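You operate a simulated robot arm through the tools that you are given. There is no shell and no other tool. Be economical: measure what you need, move in short steps, check, and stop when the job is done.

Carry out the task below with a simulated robot arm. There is one attempt and no reset: what you move stays moved.

TASK
Put the pack on the blue mat on the long bench away on the top of the low stand.
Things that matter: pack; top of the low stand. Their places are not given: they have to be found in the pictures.

It is judged by the outcome, as a careful person would: the job done as asked, and still so three seconds after it is handed in. It fails if anything else is knocked over, pushed out of place, dropped, spilled or broken.

THE ROBOT
A 6-joint arm with a two-finger parallel gripper, fixed in place. Base frame: the origin is at the foot of the arm, x ahead of it, y to its left, z up. Lengths are in m, angles in rad, forces in N, time in s.
Its first joint turns from -1.152 to 1.152 rad. Payload 2.7 kg.
Tool frame: the origin (TCP) lies between the finger pads and is the grasp point; the fingertips stand 0.023 m ahead of it; z points along the fingers, y is the line along which they close. The gripper opens to 0.094 m. The fingers are 0.038 m wide and 0.01 m thick; the gripper's body (0.054 by 0.096 m) begins 0.039 m behind the TCP.
Orientation is that of the tool frame in the base frame, as a unit quaternion [w, x, y, z]. With the fingers straight down and closing along the base's y, the tool's x points along the base's -x, its y along +y and its z along -z.

THE INTERFACE
- The arm moves only by the tool arm_command. Its argument "rows" is a list of rows, each a list of 5 numbers: the shift along the tool's x, y, z in cm, then the turn about the tool's z in rad, then the gripper command, from -1 (fully open) to 1 (shut), values between in proportion. In form: [[x, y, z, yaw, fingers], ...]. A call has 1 to 20 rows; each row shifts and turns the commanded pose from where the row before left it, along the tool's axes as they then stand. A row lasts 0.2 s, in which the tool goes at most 0.05 m and 0.15 rad; a call with a longer step from one row to the next is refused whole, and so is a gripper value outside its range. A pose out of reach is approached as far as the arm can. The call stops where the force on the tool passes 40 N (or 10 N more than at its start, if that is more) or the arm is blocked; 0.2 s more then pass. The fingers move at their own pace (about 0.045 m/s each) and stop on an object; they squeeze with about 26 N. The grip force told is the motor's: it shows also when the fingers shut on nothing. Time passes only in rows, and 0.2 s behind the last, so rows that do not move let the fingers close. It gives the time, the measured TCP pose, the force on the tool (base axes), the opening and the grip force at its end, in the units of the frame above (readings bear some noise), and new pictures: "show" is both (left out), scene, wrist or none.
- Cameras (640 x 400 px; columns grow to the right, rows downward): "scene" is fixed at [0.0605, -0.4197, 1.4096]; the picture's right is [0.89, -0.45, 0.00], its down [-0.23, -0.46, -0.85] and it looks along [0.38, 0.76, -0.52] (base axes); focal length 363 px, centre (320, 200). "wrist" rides on the gripper at [-0.039, 0, -0.044] in the tool frame; the picture's right is [0.00, -1.00, 0.00], its down [0.97, 0.00, -0.24] and it looks along [0.24, 0.00, 0.97] (tool axes); focal length 218 px, centre (320, 200).
- point_at(camera, pixels): for up to 12 pixels [column, row] of the newest picture of that camera ("zoom" is the newest enlarged one), the place [x, y, z] in the base frame of the surface seen there, good to about 0.002 m. No time passes.
- close_up(camera, box): a new picture of the part [left, top, right, bottom] of that camera's present view, enlarged. No time passes.
- hand_in(): hands the job in; it is judged then, once.

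Work in short steps. Measure before you move; look again where a grasp or a placing could have gone wrong, and mend it. You have 60 turns and 100 pictures in all, the two below and enlarged ones among them. Open the gripper and draw the arm clear of the work before you hand the job in, unless the task says otherwise; then end with one line.

The tools are called as name(argument=value, ...) on one line, values as JSON. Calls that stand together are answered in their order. arm_command: Moves the arm, as the interface text tells. Its arguments: {"type":"object","properties":{"rows":{"type":"array","items":{"type":"array","items":{"type":"number"}}},"show":{"type":"string","enum":["both","scene","wrist","none"]}},"required":["rows"]} The other tools are called the same way: point_at (camera, pixels) gives the place of the surface under pixels of a picture; close_up (camera, box) takes an enlarged picture of a part of a camera's view; hand_in () hands the job in.

At the start:

```text
t: 0.0
eef_pos: [0.3354, 0.1505, 1.158]
orientation: [-0.001, 0.0, 1.0, 0.001]
contact_force: [0.2, 0.3, 1.0]
opening: 0.0939
finger_force: 0.1
```

scene: 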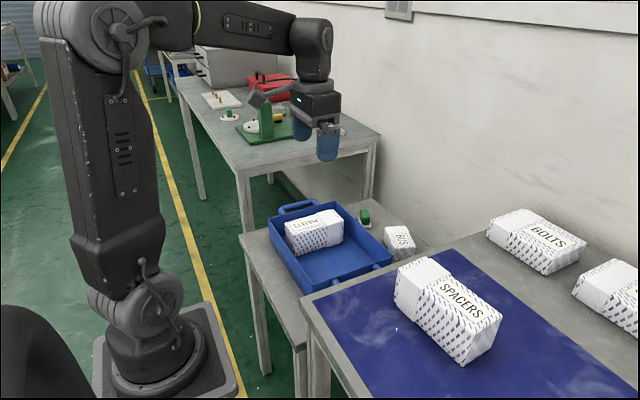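
wrist: 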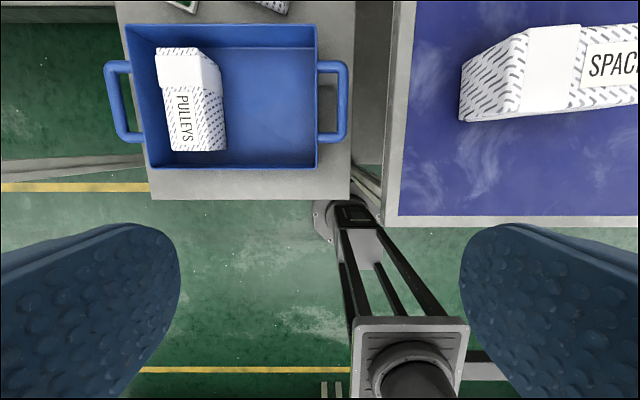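

The SPACERS pack is on the blue mat to the right at about (450,310); a lower surface holds the blue tray. I'll look closer and measure.

close_up(camera="scene", box=[220, 180, 640, 400])

close_up(camera="scene", box=[180, 60, 400, 200])

point_at(camera="scene", pixels=[[400, 262], [432, 258], [502, 320], [465, 365], [395, 300], [440, 295], [350, 330], [365, 215], [399, 240], [300, 235], [330, 265], [265, 250]])

```text
1.52 times, centred on (430, 290) of scene
```

zoom: 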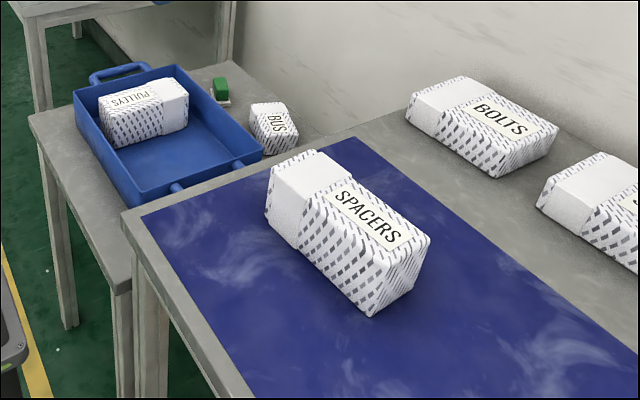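

```text
2.86 times, centred on (290, 130) of scene
```

zoom: 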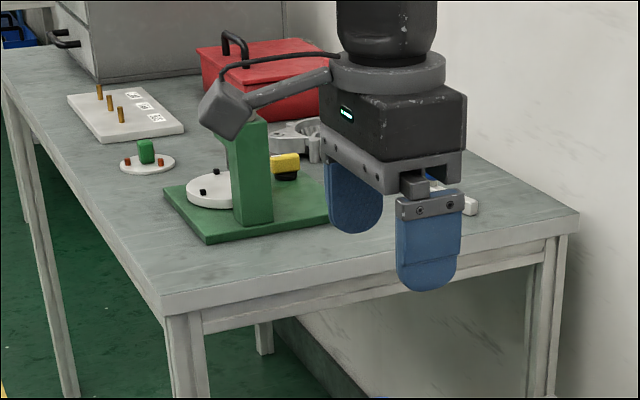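

```text
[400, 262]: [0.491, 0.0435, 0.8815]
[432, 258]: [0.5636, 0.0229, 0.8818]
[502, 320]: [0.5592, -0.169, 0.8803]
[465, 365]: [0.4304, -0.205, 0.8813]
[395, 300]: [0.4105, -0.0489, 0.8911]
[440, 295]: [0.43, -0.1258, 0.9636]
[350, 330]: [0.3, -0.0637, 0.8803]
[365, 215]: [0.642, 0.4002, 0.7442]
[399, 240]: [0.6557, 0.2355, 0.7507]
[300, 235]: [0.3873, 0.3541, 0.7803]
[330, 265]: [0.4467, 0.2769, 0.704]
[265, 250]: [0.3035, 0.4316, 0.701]
```

The stand top is at about z 0.70. I'll measure the free space on it and the pack's outline.

point_at(camera="wrist", pixels=[[155, 195], [346, 195], [350, 10], [120, 10], [146, 165], [316, 166], [316, 28], [128, 28], [348, 100], [106, 90], [230, 100], [395, 210]])

point_at(camera="scene", pixels=[[398, 268], [425, 260], [498, 318], [462, 358], [468, 325], [396, 292], [430, 325], [385, 228], [410, 248], [413, 232], [370, 200], [400, 250]])

```text
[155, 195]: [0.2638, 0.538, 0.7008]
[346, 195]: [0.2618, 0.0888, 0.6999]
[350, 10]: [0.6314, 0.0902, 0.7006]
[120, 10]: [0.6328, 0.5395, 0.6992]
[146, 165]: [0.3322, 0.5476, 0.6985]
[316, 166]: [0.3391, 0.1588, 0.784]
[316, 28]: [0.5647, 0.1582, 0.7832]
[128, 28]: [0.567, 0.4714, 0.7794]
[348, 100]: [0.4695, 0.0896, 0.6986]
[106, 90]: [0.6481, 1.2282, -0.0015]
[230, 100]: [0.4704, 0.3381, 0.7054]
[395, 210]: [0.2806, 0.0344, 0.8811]
```

```text
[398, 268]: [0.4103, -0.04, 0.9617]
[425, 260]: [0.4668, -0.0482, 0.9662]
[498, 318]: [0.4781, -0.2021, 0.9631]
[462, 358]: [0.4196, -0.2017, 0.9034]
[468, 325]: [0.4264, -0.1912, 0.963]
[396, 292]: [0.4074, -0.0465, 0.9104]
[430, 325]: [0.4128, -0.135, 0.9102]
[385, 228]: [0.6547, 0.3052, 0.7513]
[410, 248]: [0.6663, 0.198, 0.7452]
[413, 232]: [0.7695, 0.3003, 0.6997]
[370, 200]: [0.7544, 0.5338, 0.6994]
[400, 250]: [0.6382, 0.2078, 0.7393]
```

The stand top spans about x 0.26–0.78, y 0.09–0.54, with a free strip in front of the tray (x 0.26–0.335). I'll move over the SPACERS pack, staying high, to measure it.

arm_command(rows=[[-1.0, -3.375, 0, 0, -1], [-1.0, -3.375, 0, 0, -1], [-1.0, -3.375, 0, 0, -1], [-1.0, -3.375, 0, 0, -1], [-1.0, -3.375, 0, 0, -1], [-1.0, -3.375, 0, 0, -1], [-1.0, -3.375, 0, 0, -1], [-1.0, -3.375, 0, 0, -1]])

```text
t: 1.8
eef_pos: [0.4145, -0.1216, 1.1573]
orientation: [0.001, 0.0, 1.0, 0.0]
contact_force: [0.0, -0.1, 0.1]
opening: 0.0939
finger_force: 0.0
```

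scene: 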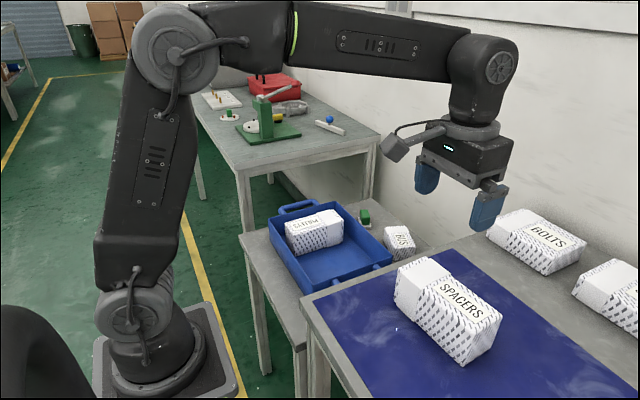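
wrist: 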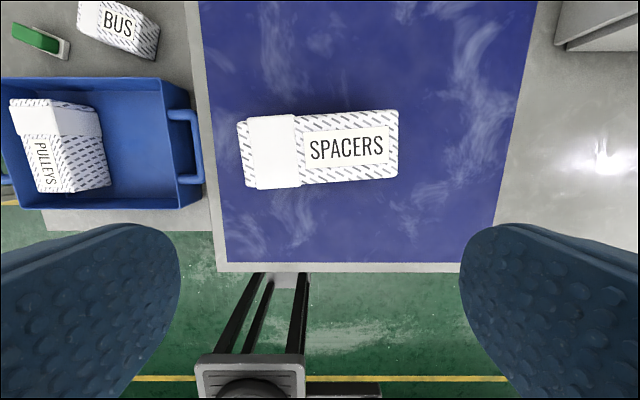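

close_up(camera="wrist", box=[220, 80, 420, 205])

point_at(camera="wrist", pixels=[[241, 124], [393, 112], [396, 175], [247, 186], [275, 150], [320, 147], [50, 225], [120, 225], [120, 208], [180, 200], [50, 208], [150, 229]])

point_at(camera="wrist", pixels=[[159, 30], [155, 57], [80, 35], [100, 48], [190, 20], [190, 60], [165, 76], [120, 77], [68, 45], [65, 60], [202, 180], [170, 110]])

```text
3.20 times, centred on (320, 142) of wrist
```

zoom: 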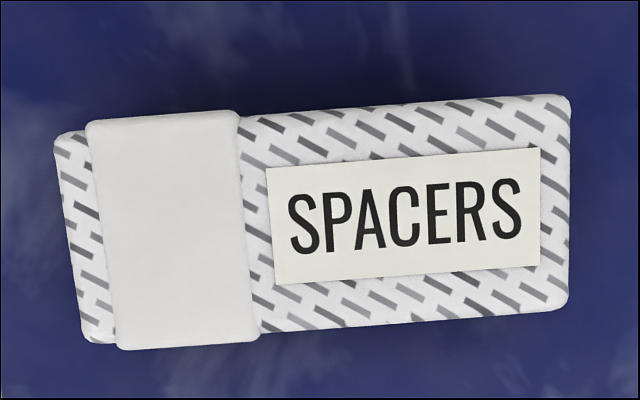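

```text
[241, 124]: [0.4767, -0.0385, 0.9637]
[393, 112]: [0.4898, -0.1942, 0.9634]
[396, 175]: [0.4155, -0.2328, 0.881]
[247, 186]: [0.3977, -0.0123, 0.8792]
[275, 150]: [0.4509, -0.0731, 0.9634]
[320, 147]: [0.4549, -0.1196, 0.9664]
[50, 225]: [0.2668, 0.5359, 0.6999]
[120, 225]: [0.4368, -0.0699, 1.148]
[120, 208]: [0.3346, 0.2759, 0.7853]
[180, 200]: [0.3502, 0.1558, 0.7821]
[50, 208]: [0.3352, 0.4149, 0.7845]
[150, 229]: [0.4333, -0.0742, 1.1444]
```

```text
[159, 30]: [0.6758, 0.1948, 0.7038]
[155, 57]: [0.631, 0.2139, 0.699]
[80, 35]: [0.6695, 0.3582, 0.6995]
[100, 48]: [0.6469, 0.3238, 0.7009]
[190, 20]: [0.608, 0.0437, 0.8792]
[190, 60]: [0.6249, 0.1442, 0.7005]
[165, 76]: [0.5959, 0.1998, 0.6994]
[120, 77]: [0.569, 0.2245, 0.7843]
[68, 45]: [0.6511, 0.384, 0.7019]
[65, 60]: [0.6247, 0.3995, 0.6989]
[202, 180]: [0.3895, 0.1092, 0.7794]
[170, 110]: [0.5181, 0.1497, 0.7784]
```

point_at(camera="zoom", pixels=[[558, 102], [560, 298], [245, 122], [262, 326], [100, 126], [230, 114], [122, 340], [250, 336], [62, 138], [86, 336], [400, 110], [410, 312]])

point_at(camera="wrist", pixels=[[60, 228], [60, 230], [60, 206], [60, 212], [60, 216], [100, 209], [100, 213], [40, 229]])

```text
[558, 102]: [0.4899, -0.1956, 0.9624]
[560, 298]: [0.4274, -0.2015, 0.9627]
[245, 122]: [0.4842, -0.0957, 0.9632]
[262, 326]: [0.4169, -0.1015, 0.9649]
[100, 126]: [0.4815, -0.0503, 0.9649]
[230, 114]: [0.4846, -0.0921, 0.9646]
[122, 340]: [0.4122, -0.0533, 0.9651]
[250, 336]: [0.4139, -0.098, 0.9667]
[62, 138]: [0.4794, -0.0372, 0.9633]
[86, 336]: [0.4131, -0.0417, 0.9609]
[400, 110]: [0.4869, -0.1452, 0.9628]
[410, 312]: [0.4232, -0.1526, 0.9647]
```

```text
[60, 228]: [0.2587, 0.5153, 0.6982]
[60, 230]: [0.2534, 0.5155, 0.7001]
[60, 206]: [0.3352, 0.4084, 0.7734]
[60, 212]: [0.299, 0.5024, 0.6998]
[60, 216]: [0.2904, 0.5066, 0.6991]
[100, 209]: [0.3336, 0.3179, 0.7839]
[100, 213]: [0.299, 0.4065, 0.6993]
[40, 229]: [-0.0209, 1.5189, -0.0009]
```

Pack: width about 0.068 (sleeve 0.073), length 0.168, long axis turned about 0.078 rad from y, top at 0.963. I shift over it and yaw so that the fingers close across its width, just beside the sleeve.

arm_command(rows=[[-3.85, 0, 0, 0, -1], [0, 0, 0, 0.1493, -1], [0, 0, 0, 0.1493, -1], [0, 0, 0, 0.1493, -1], [0, 0, 0, 0.1493, -1], [0, 0, 0, 0.1493, -1], [0, 0, 0, 0.1493, -1], [0, 0, 0, 0.1493, -1], [0, 0, 0, 0.1493, -1], [0, 0, 0, 0.1493, -1], [0, 0, 0, 0.1493, -1], [0, 0, 4, 0, -1], [0, 0, 4, 0, -1]])

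```text
t: 4.6
eef_pos: [0.4543, -0.1196, 1.0767]
orientation: [0.0, 0.679, 0.734, 0.0]
contact_force: [0.2, 0.3, 0.0]
opening: 0.0942
finger_force: 0.1
```

scene: 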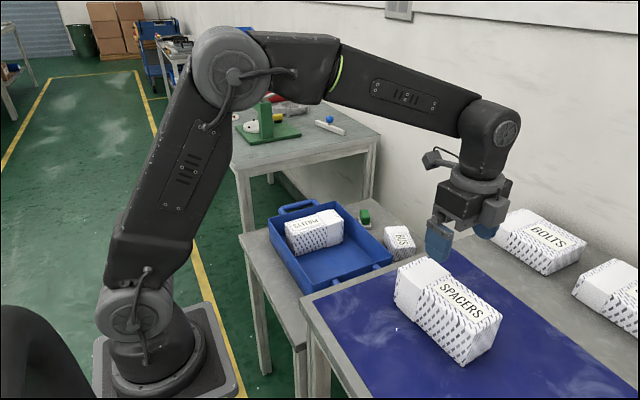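
wrist: 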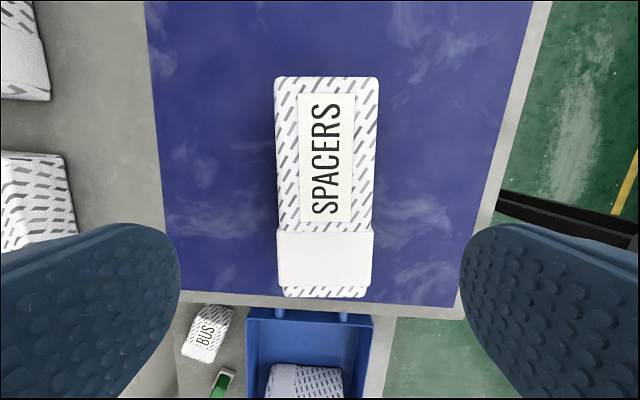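

point_at(camera="wrist", pixels=[[279, 205], [372, 205], [278, 90], [375, 90], [279, 160], [374, 160], [281, 282], [369, 282], [320, 232], [300, 80], [350, 296]])

```text
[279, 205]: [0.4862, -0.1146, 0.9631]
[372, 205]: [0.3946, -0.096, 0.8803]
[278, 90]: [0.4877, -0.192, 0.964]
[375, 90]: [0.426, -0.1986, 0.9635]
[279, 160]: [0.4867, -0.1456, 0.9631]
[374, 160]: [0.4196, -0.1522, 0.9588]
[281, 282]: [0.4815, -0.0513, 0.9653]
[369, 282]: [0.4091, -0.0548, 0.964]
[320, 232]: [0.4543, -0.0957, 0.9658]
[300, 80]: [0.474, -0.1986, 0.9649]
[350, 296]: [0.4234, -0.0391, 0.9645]
```

The axis of the pack lies at x≈0.451 at y≈-0.123; I correct by 3–4 mm and go down to TCP z 0.94.

arm_command(rows=[[-0.4, -0.3, 0, 0, -1], [0, 0, 4, 0, -1], [0, 0, 4, 0, -1], [0, 0, 3, 0, -1], [0, 0, 2.6, 0, -1], [0, 0, 0, 0, -1]])

```text
t: 6.0
eef_pos: [0.4518, -0.1242, 0.9402]
orientation: [0.001, 0.679, 0.734, 0.0]
contact_force: [0.9, -1.1, -0.4]
opening: 0.094
finger_force: 0.0
```

scene: 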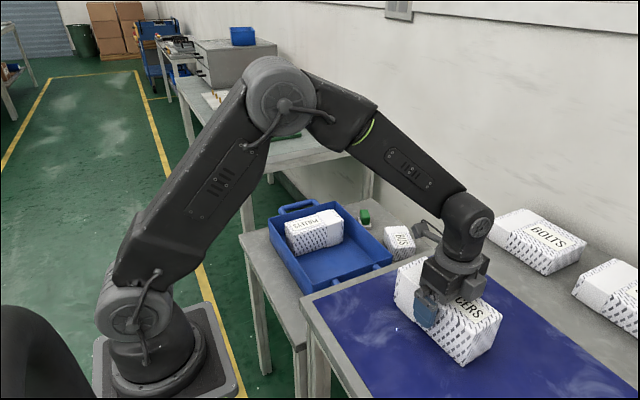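
wrist: 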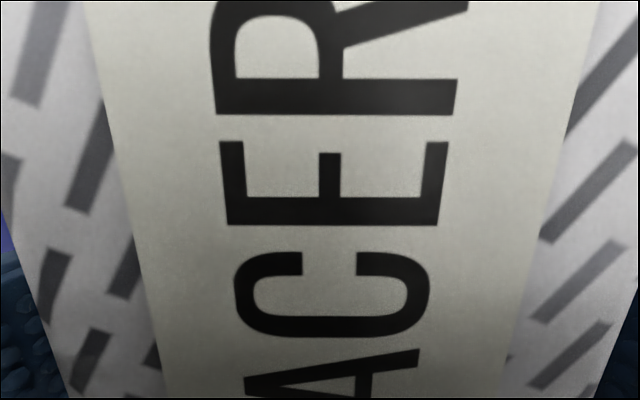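

The fingers straddle the pack. I close, then lift slowly.

arm_command(rows=[[0, 0, 0, 0, 1], [0, 0, 0, 0, 1], [0, 0, 0, 0, 1], [0, 0, 0, 0, 1], [0, 0, 0, 0, 1]], show="none")

arm_command(rows=[[0, 0, -1, 0, 1], [0, 0, -2, 0, 1], [0, 0, -2, 0, 1], [0, 0, -2, 0, 1], [0, 0, 0, 0, 1]])

```text
t: 7.2
eef_pos: [0.4514, -0.1245, 0.9416]
orientation: [-0.001, 0.679, 0.735, -0.001]
contact_force: [-3.3, -1.4, 0.3]
opening: 0.0752
finger_force: 26.2
```

```text
t: 8.4
eef_pos: [0.4522, -0.1236, 1.0101]
orientation: [-0.001, 0.679, 0.734, 0.0]
contact_force: [-0.4, 0.6, -11.9]
opening: 0.075
finger_force: 26.0
```

scene: 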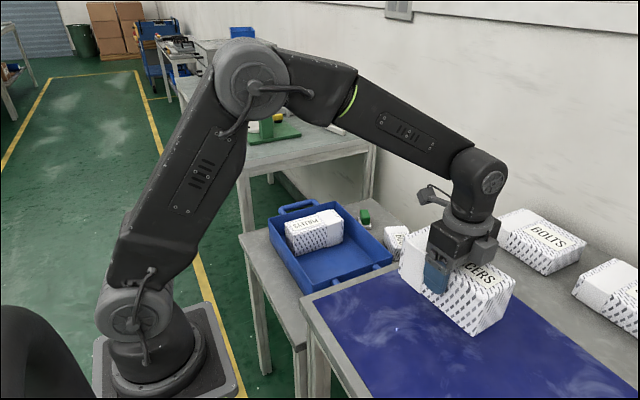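
wrist: 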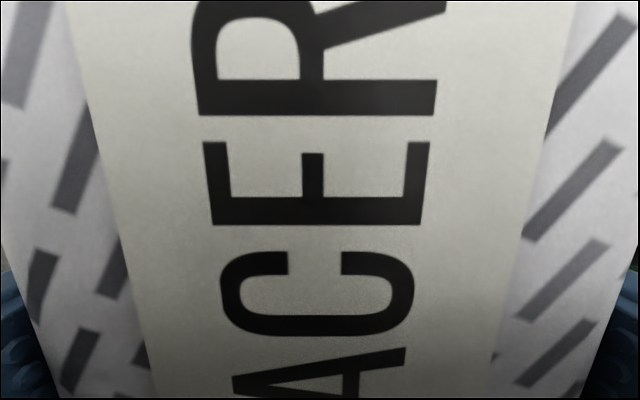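

Gripped (opening 0.075, about 1.2 kg). I square it up with +0.078 rad and carry it, high, to above the front strip of the stand at about (0.277, 0.31).

arm_command(rows=[[0, 0, -2, 0.078, 1], [3.617, -1.458, 0, 0, 1], [3.617, -1.458, 0, 0, 1], [3.617, -1.458, 0, 0, 1], [3.617, -1.458, 0, 0, 1], [3.617, -1.458, 0, 0, 1], [3.617, -1.458, 0, 0, 1], [3.617, -1.458, 0, 0, 1], [3.617, -1.458, 0, 0, 1], [3.617, -1.458, 0, 0, 1], [3.617, -1.458, 0, 0, 1], [3.617, -1.458, 0, 0, 1], [3.617, -1.458, 0, 0, 1], [0, 0, 0, 0, 1]])

```text
t: 11.4
eef_pos: [0.2752, 0.3104, 1.031]
orientation: [0.0, 0.707, 0.707, -0.001]
contact_force: [0.0, 0.4, -11.6]
opening: 0.0747
finger_force: 26.2
```

scene: 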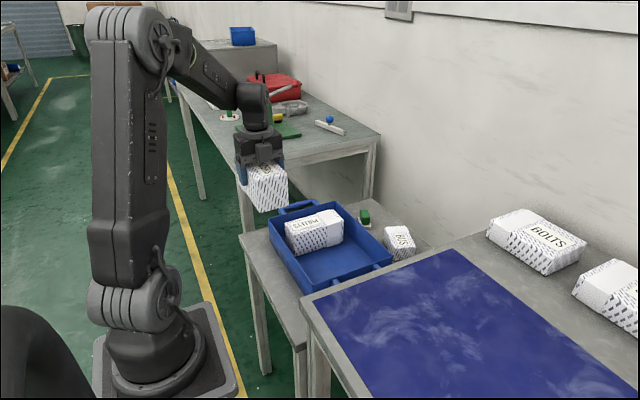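
wrist: 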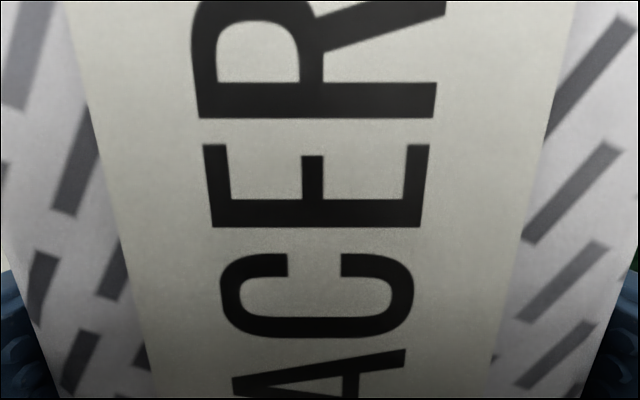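

close_up(camera="scene", box=[210, 180, 410, 305])

point_at(camera="scene", pixels=[[270, 215], [280, 232], [290, 252], [300, 270], [268, 230], [276, 249], [286, 267], [245, 240], [258, 262], [270, 284], [255, 215], [282, 178]])

```text
3.20 times, centred on (310, 242) of scene
```

zoom: 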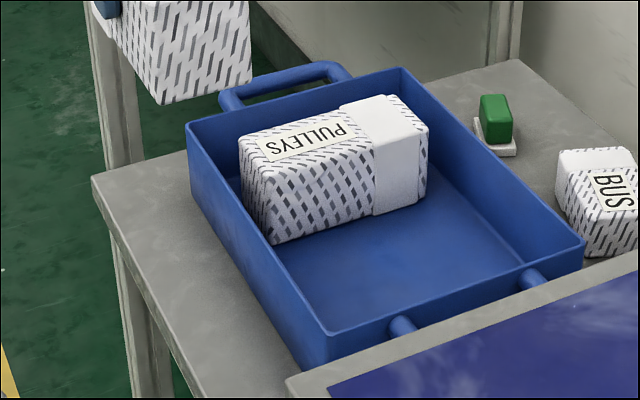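

```text
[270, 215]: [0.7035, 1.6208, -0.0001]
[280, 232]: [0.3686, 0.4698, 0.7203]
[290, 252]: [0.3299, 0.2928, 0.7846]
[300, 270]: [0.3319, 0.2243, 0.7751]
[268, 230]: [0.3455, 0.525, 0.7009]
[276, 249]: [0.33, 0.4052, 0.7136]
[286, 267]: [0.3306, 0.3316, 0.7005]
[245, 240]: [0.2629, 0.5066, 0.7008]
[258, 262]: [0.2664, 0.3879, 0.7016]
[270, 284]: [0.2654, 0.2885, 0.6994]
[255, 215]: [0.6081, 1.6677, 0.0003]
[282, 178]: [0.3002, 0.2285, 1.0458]
```

Tray's outer face is at x≈0.330 and the stand's front edge ≈0.252. I lower to just above rim height and check the clearance.

arm_command(rows=[[0, 0, 4, 0, 1], [0, 0, 4, 0, 1], [0, 0, 4, 0, 1], [0, 0, 4, 0, 1], [0, 0, 0, 0, 1]])

close_up(camera="scene", box=[190, 160, 350, 260])

```text
t: 12.6
eef_pos: [0.2766, 0.3095, 0.8712]
orientation: [0.001, 0.707, 0.707, 0.0]
contact_force: [-0.7, -0.5, -11.9]
opening: 0.0751
finger_force: 26.7
```

scene: 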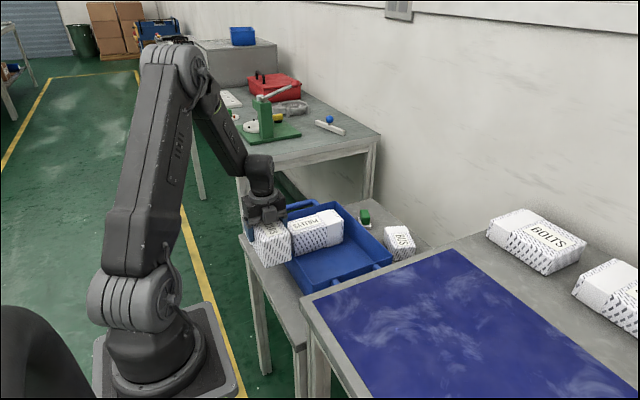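
wrist: 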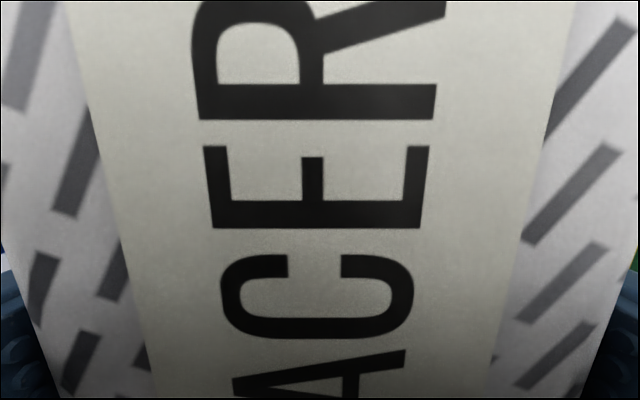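

```text
4.00 times, centred on (270, 210) of scene
```

zoom: 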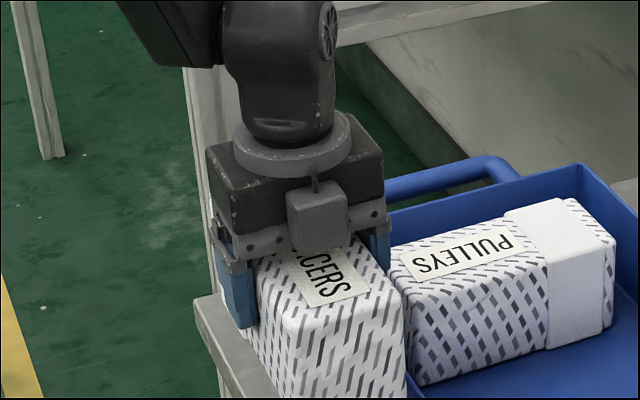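

point_at(camera="zoom", pixels=[[397, 340], [402, 375], [285, 340], [290, 385], [388, 258], [384, 250], [240, 320], [225, 290], [340, 360], [382, 225], [218, 240], [400, 310]])

```text
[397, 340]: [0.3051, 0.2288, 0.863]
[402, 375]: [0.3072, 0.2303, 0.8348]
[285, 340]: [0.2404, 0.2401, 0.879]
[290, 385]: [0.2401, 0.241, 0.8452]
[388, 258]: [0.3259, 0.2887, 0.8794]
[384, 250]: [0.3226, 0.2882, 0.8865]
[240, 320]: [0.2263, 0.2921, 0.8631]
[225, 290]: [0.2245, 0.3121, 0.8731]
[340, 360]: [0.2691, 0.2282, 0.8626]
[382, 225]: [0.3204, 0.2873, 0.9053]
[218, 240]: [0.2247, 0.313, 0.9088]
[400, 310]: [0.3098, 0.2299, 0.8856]
```

Outer finger face is at x≈0.325, tray at 0.330; I shift 3 mm away from the tray and lower to just above the stand.

arm_command(rows=[[0, -0.3, 0, 0, 1], [0, 0, 3, 0, 1], [0, 0, 3, 0, 1], [0, 0, 3, 0, 1], [0, 0, 1, 0, 1], [0, 0, 0, 0, 1]], show="scene")

close_up(camera="scene", box=[190, 190, 350, 290])

```text
t: 14.0
eef_pos: [0.274, 0.3104, 0.7715]
orientation: [0.0, 0.707, 0.707, 0.0]
contact_force: [0.3, -0.9, -12.8]
opening: 0.0748
finger_force: 26.6
```

scene: 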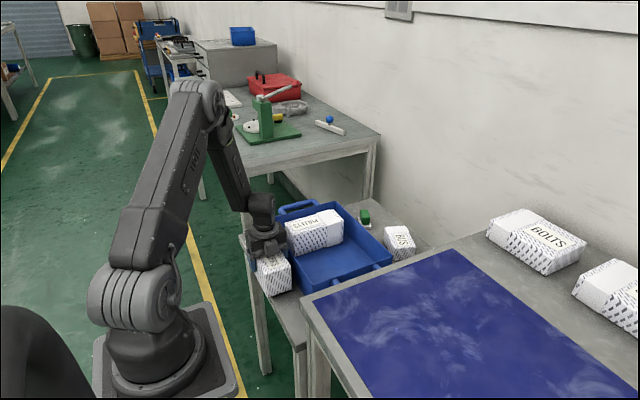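

```text
4.00 times, centred on (270, 240) of scene
```

zoom: 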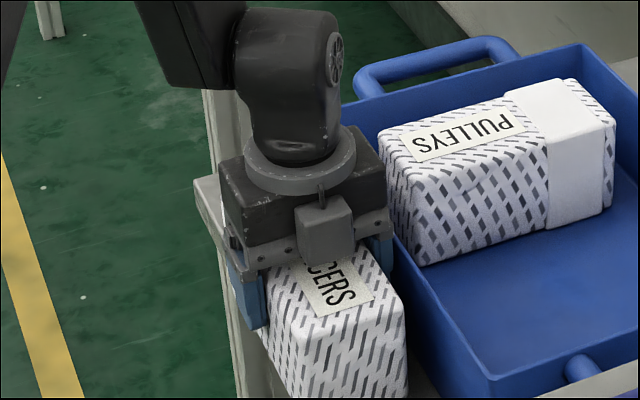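

No contact and the tray is undisturbed. I lower gently the last centimetre.

arm_command(rows=[[0, 0, 0.4, 0, 1], [0, 0, 0.3, 0, 1], [0, 0, 0.2, 0, 1], [0, 0, 0.1, 0, 1], [0, 0, 0, 0, 1]], show="none")

```text
t: 15.2
eef_pos: [0.2735, 0.3105, 0.7625]
orientation: [-0.001, 0.707, 0.707, 0.001]
contact_force: [0.9, 1.1, -11.8]
opening: 0.0749
finger_force: 25.9
```

arm_command(rows=[[0, 0, 0.15, 0, 1], [0, 0, 0.1, 0, 1], [0, 0, 0, 0, 1]], show="none")

```text
t: 16.0
eef_pos: [0.2732, 0.3108, 0.7604]
orientation: [0.0, 0.706, 0.708, 0.001]
contact_force: [-8.6, -5.9, 22.8]
opening: 0.0749
finger_force: 26.0
```

The pack now bears on the stand (force +23 N). I ease up 1 mm and open just slightly, to 0.082, so that the inner finger stays clear of the tray.

arm_command(rows=[[0, 0, -0.1, 0, 1], [0, 0, 0, 0, -0.745], [0, 0, 0, 0, -0.745], [0, 0, 0, 0, -0.745]])

close_up(camera="scene", box=[190, 190, 350, 290])

```text
t: 17.0
eef_pos: [0.2736, 0.3093, 0.7596]
orientation: [0.0, 0.707, 0.707, 0.0]
contact_force: [-0.1, -0.1, -0.8]
opening: 0.0819
finger_force: 0.0
```

scene: 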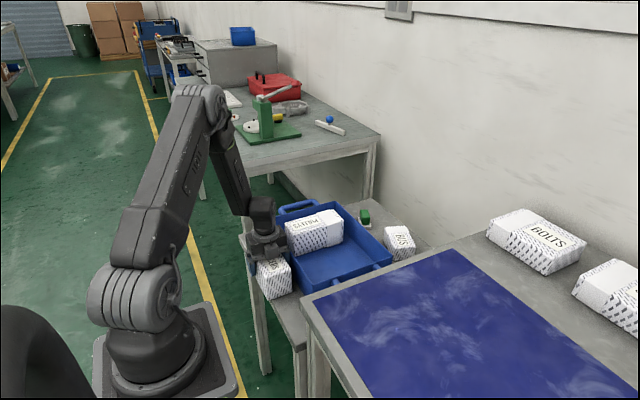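
wrist: 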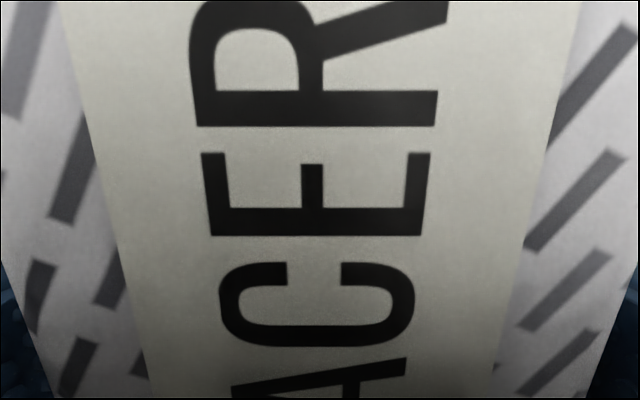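

```text
4.00 times, centred on (270, 240) of scene
```

zoom: 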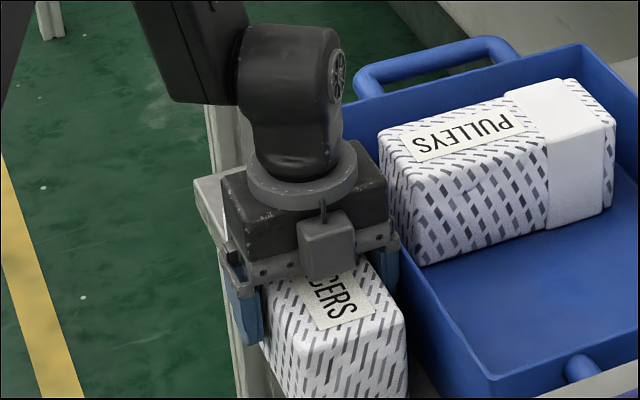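

Released, pack resting. I withdraw straight up with the opening held.

arm_command(rows=[[0, 0, -1, 0, -0.745], [0, 0, -2, 0, -0.745], [0, 0, -3, 0, -0.745], [0, 0, -4, 0, -0.745], [0, 0, -4, 0, -0.745], [0, 0, -4, 0, -0.745], [0, 0, 0, 0, -0.745]])

close_up(camera="scene", box=[190, 190, 350, 290])

```text
t: 18.6
eef_pos: [0.2721, 0.3098, 0.9401]
orientation: [0.0, 0.707, 0.707, -0.001]
contact_force: [-0.4, 0.2, -0.2]
opening: 0.082
finger_force: 0.1
```

scene: 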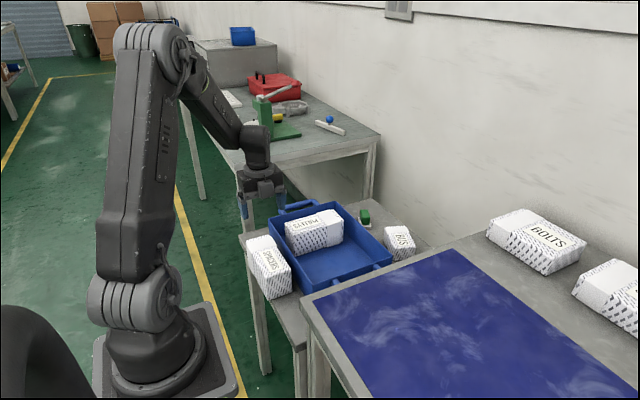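
wrist: 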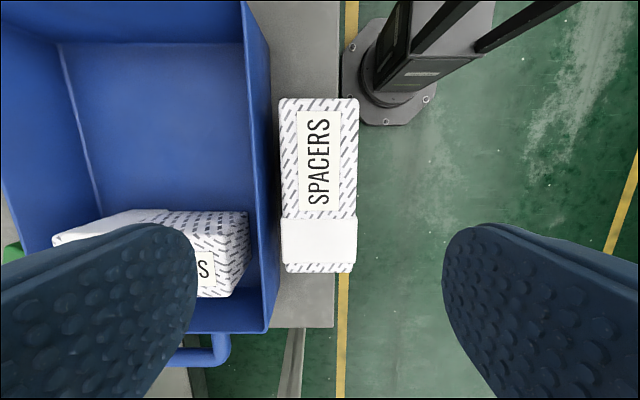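

```text
4.00 times, centred on (270, 240) of scene
```

zoom: 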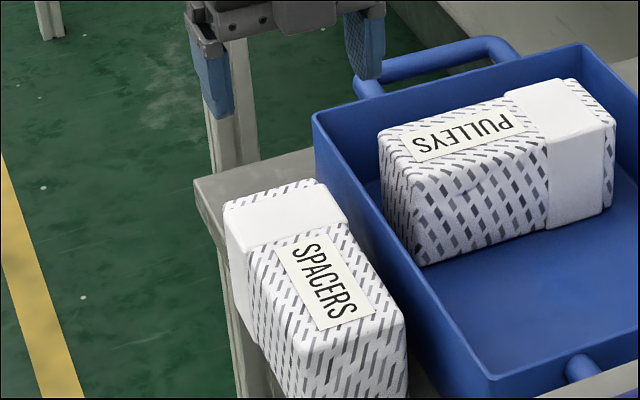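

The pack stands flat, but overhangs the front edge somewhat. I measure to nudge it inward.

point_at(camera="wrist", pixels=[[283, 120], [357, 120], [283, 205], [355, 205], [283, 250], [355, 250], [332, 300], [269, 300], [265, 150], [338, 60], [272, 60], [330, 322]])

```text
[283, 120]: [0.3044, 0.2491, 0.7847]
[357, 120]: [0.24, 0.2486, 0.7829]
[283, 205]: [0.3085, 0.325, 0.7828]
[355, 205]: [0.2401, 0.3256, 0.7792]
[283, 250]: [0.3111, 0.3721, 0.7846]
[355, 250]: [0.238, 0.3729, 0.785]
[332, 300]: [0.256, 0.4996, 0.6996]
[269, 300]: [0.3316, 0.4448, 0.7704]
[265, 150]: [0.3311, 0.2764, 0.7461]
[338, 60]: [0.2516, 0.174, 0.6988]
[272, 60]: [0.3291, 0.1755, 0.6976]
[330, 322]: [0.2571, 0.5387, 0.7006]
```

The pack spans x 0.236–0.312, stand edge 0.252, tray 0.330. I'll nudge it about 1.1 cm inward with shut fingers: first go outside the edge, shut, and lower.

arm_command(rows=[[0.1, -3.5, 0, 0, 1], [0, -3.2, 0, 0, 1], [0, 0, 0, 0, 1], [0, 0, 0, 0, 1], [0, 0, 0, 0, 1], [0, 0, 5, 0, 1], [0, 0, 5, 0, 1], [0, 0, 4, 0, 1], [0, 0, 4, 0, 1], [0, 0, 0, 0, 1]], show="scene")

close_up(camera="scene", box=[190, 190, 350, 290])

```text
t: 20.8
eef_pos: [0.2079, 0.3098, 0.759]
orientation: [0.0, 0.707, 0.707, 0.0]
contact_force: [1.0, 0.4, -0.1]
opening: 0.0
finger_force: 25.9
out of reach, approached as far as the arm can: row 7
```

scene: 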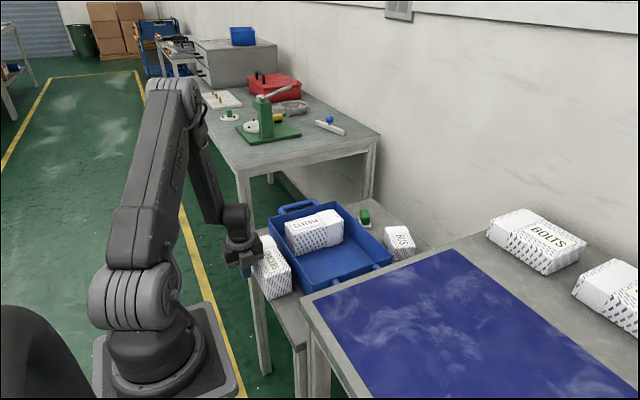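

```text
4.00 times, centred on (270, 240) of scene
```

zoom: 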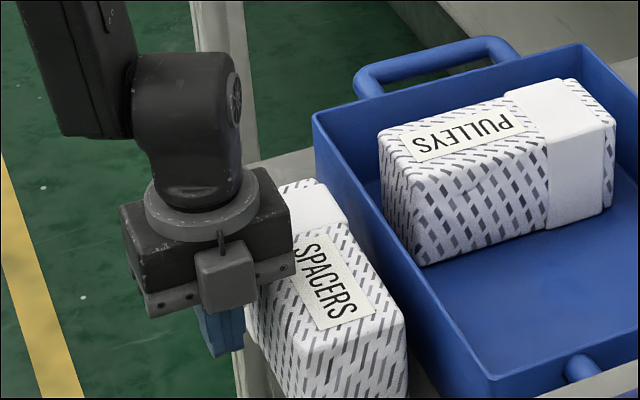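

The fingers are beside the pack and the body is clear above it. I push slowly.

arm_command(rows=[[0, 0.8, 0, 0, 1], [0, 0.6, 0, 0, 1], [0, 0.25, 0, 0, 1], [0, 0.25, 0, 0, 1], [0, 0.25, 0, 0, 1], [0, 0.25, 0, 0, 1], [0, 0, 0, 0, 1]], show="scene")

close_up(camera="scene", box=[190, 190, 350, 290])

```text
t: 22.4
eef_pos: [0.2313, 0.3102, 0.7601]
orientation: [0.0, 0.707, 0.707, 0.0]
contact_force: [-5.6, -0.5, 2.5]
opening: 0.0003
finger_force: 25.5
```

scene: 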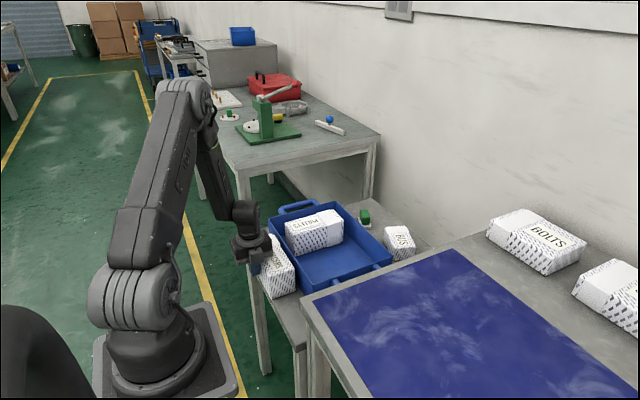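

```text
4.00 times, centred on (270, 240) of scene
```

zoom: 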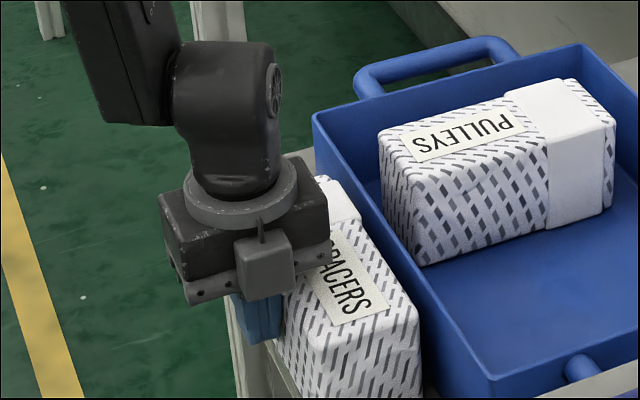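

The pack is sliding flat. I measure the remaining gap to the tray before pushing more.

point_at(camera="zoom", pixels=[[418, 335], [416, 345], [420, 370], [405, 280], [380, 270], [410, 310], [285, 330], [300, 380], [425, 380], [362, 225]])

```text
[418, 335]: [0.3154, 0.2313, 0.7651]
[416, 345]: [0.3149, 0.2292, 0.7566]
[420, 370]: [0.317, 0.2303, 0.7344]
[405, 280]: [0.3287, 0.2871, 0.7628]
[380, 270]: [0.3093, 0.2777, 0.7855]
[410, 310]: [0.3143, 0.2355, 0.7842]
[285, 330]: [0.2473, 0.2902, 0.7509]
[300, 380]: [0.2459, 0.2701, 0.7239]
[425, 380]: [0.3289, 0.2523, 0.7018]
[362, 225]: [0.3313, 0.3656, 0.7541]
```

About 9 mm of gap remains; 3 mm more, then back off and rise clear.

arm_command(rows=[[0, 0.15, 0, 0, 1], [0, 0.15, 0, 0, 1], [0, 0, 0, 0, 1], [0, -1, 0, 0, 1], [0, -1.5, 0, 0, 1], [0, 0, -4, 0, 1], [0, 0, -4, 0, 1], [0, 0, -4, 0, 1], [0, 0, -4, 0, 1], [0, 0, -4, 0, -1], [0, 3, 0, 0, -1], [0, 3, 0, 0, -1], [0, 0, 0, 0, -1]])

close_up(camera="scene", box=[210, 180, 430, 318])

```text
t: 25.2
eef_pos: [0.2712, 0.3098, 0.9608]
orientation: [0.0, 0.706, 0.708, 0.0]
contact_force: [0.3, -0.5, 0.6]
opening: 0.0866
finger_force: 0.0
```

scene: 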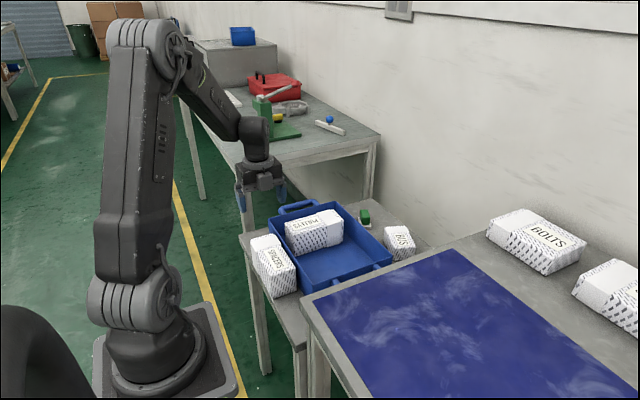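
wrist: 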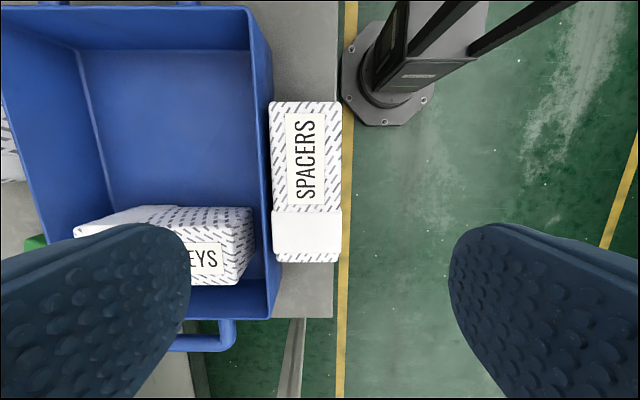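

```text
2.90 times, centred on (320, 249) of scene
```

zoom: 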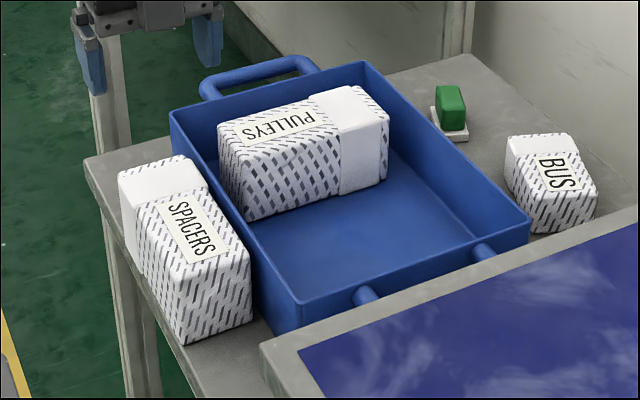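

The pack stands flat on the stand beside the undisturbed tray. I lift the arm a little higher, then hand in.

arm_command(rows=[[0, 0, -4, 0, -1], [0, 0, -4, 0, -1], [0, 0, -4, 0, -1], [0, 0, 0, 0, -1]], show="none")

hand_in()

```text
t: 26.2
eef_pos: [0.2723, 0.3088, 1.0806]
orientation: [0.0, 0.707, 0.707, 0.0]
contact_force: [0.5, 0.5, -0.4]
opening: 0.0941
finger_force: 0.0
```

```text
The job is handed in.
```

The SPACERS pack is on the top of the low stand, lying flat on the strip in front of the blue tray, with a few millimetres of its side over the stand's front edge. The tray and the other items stayed where they were, and the gripper is open and clear.
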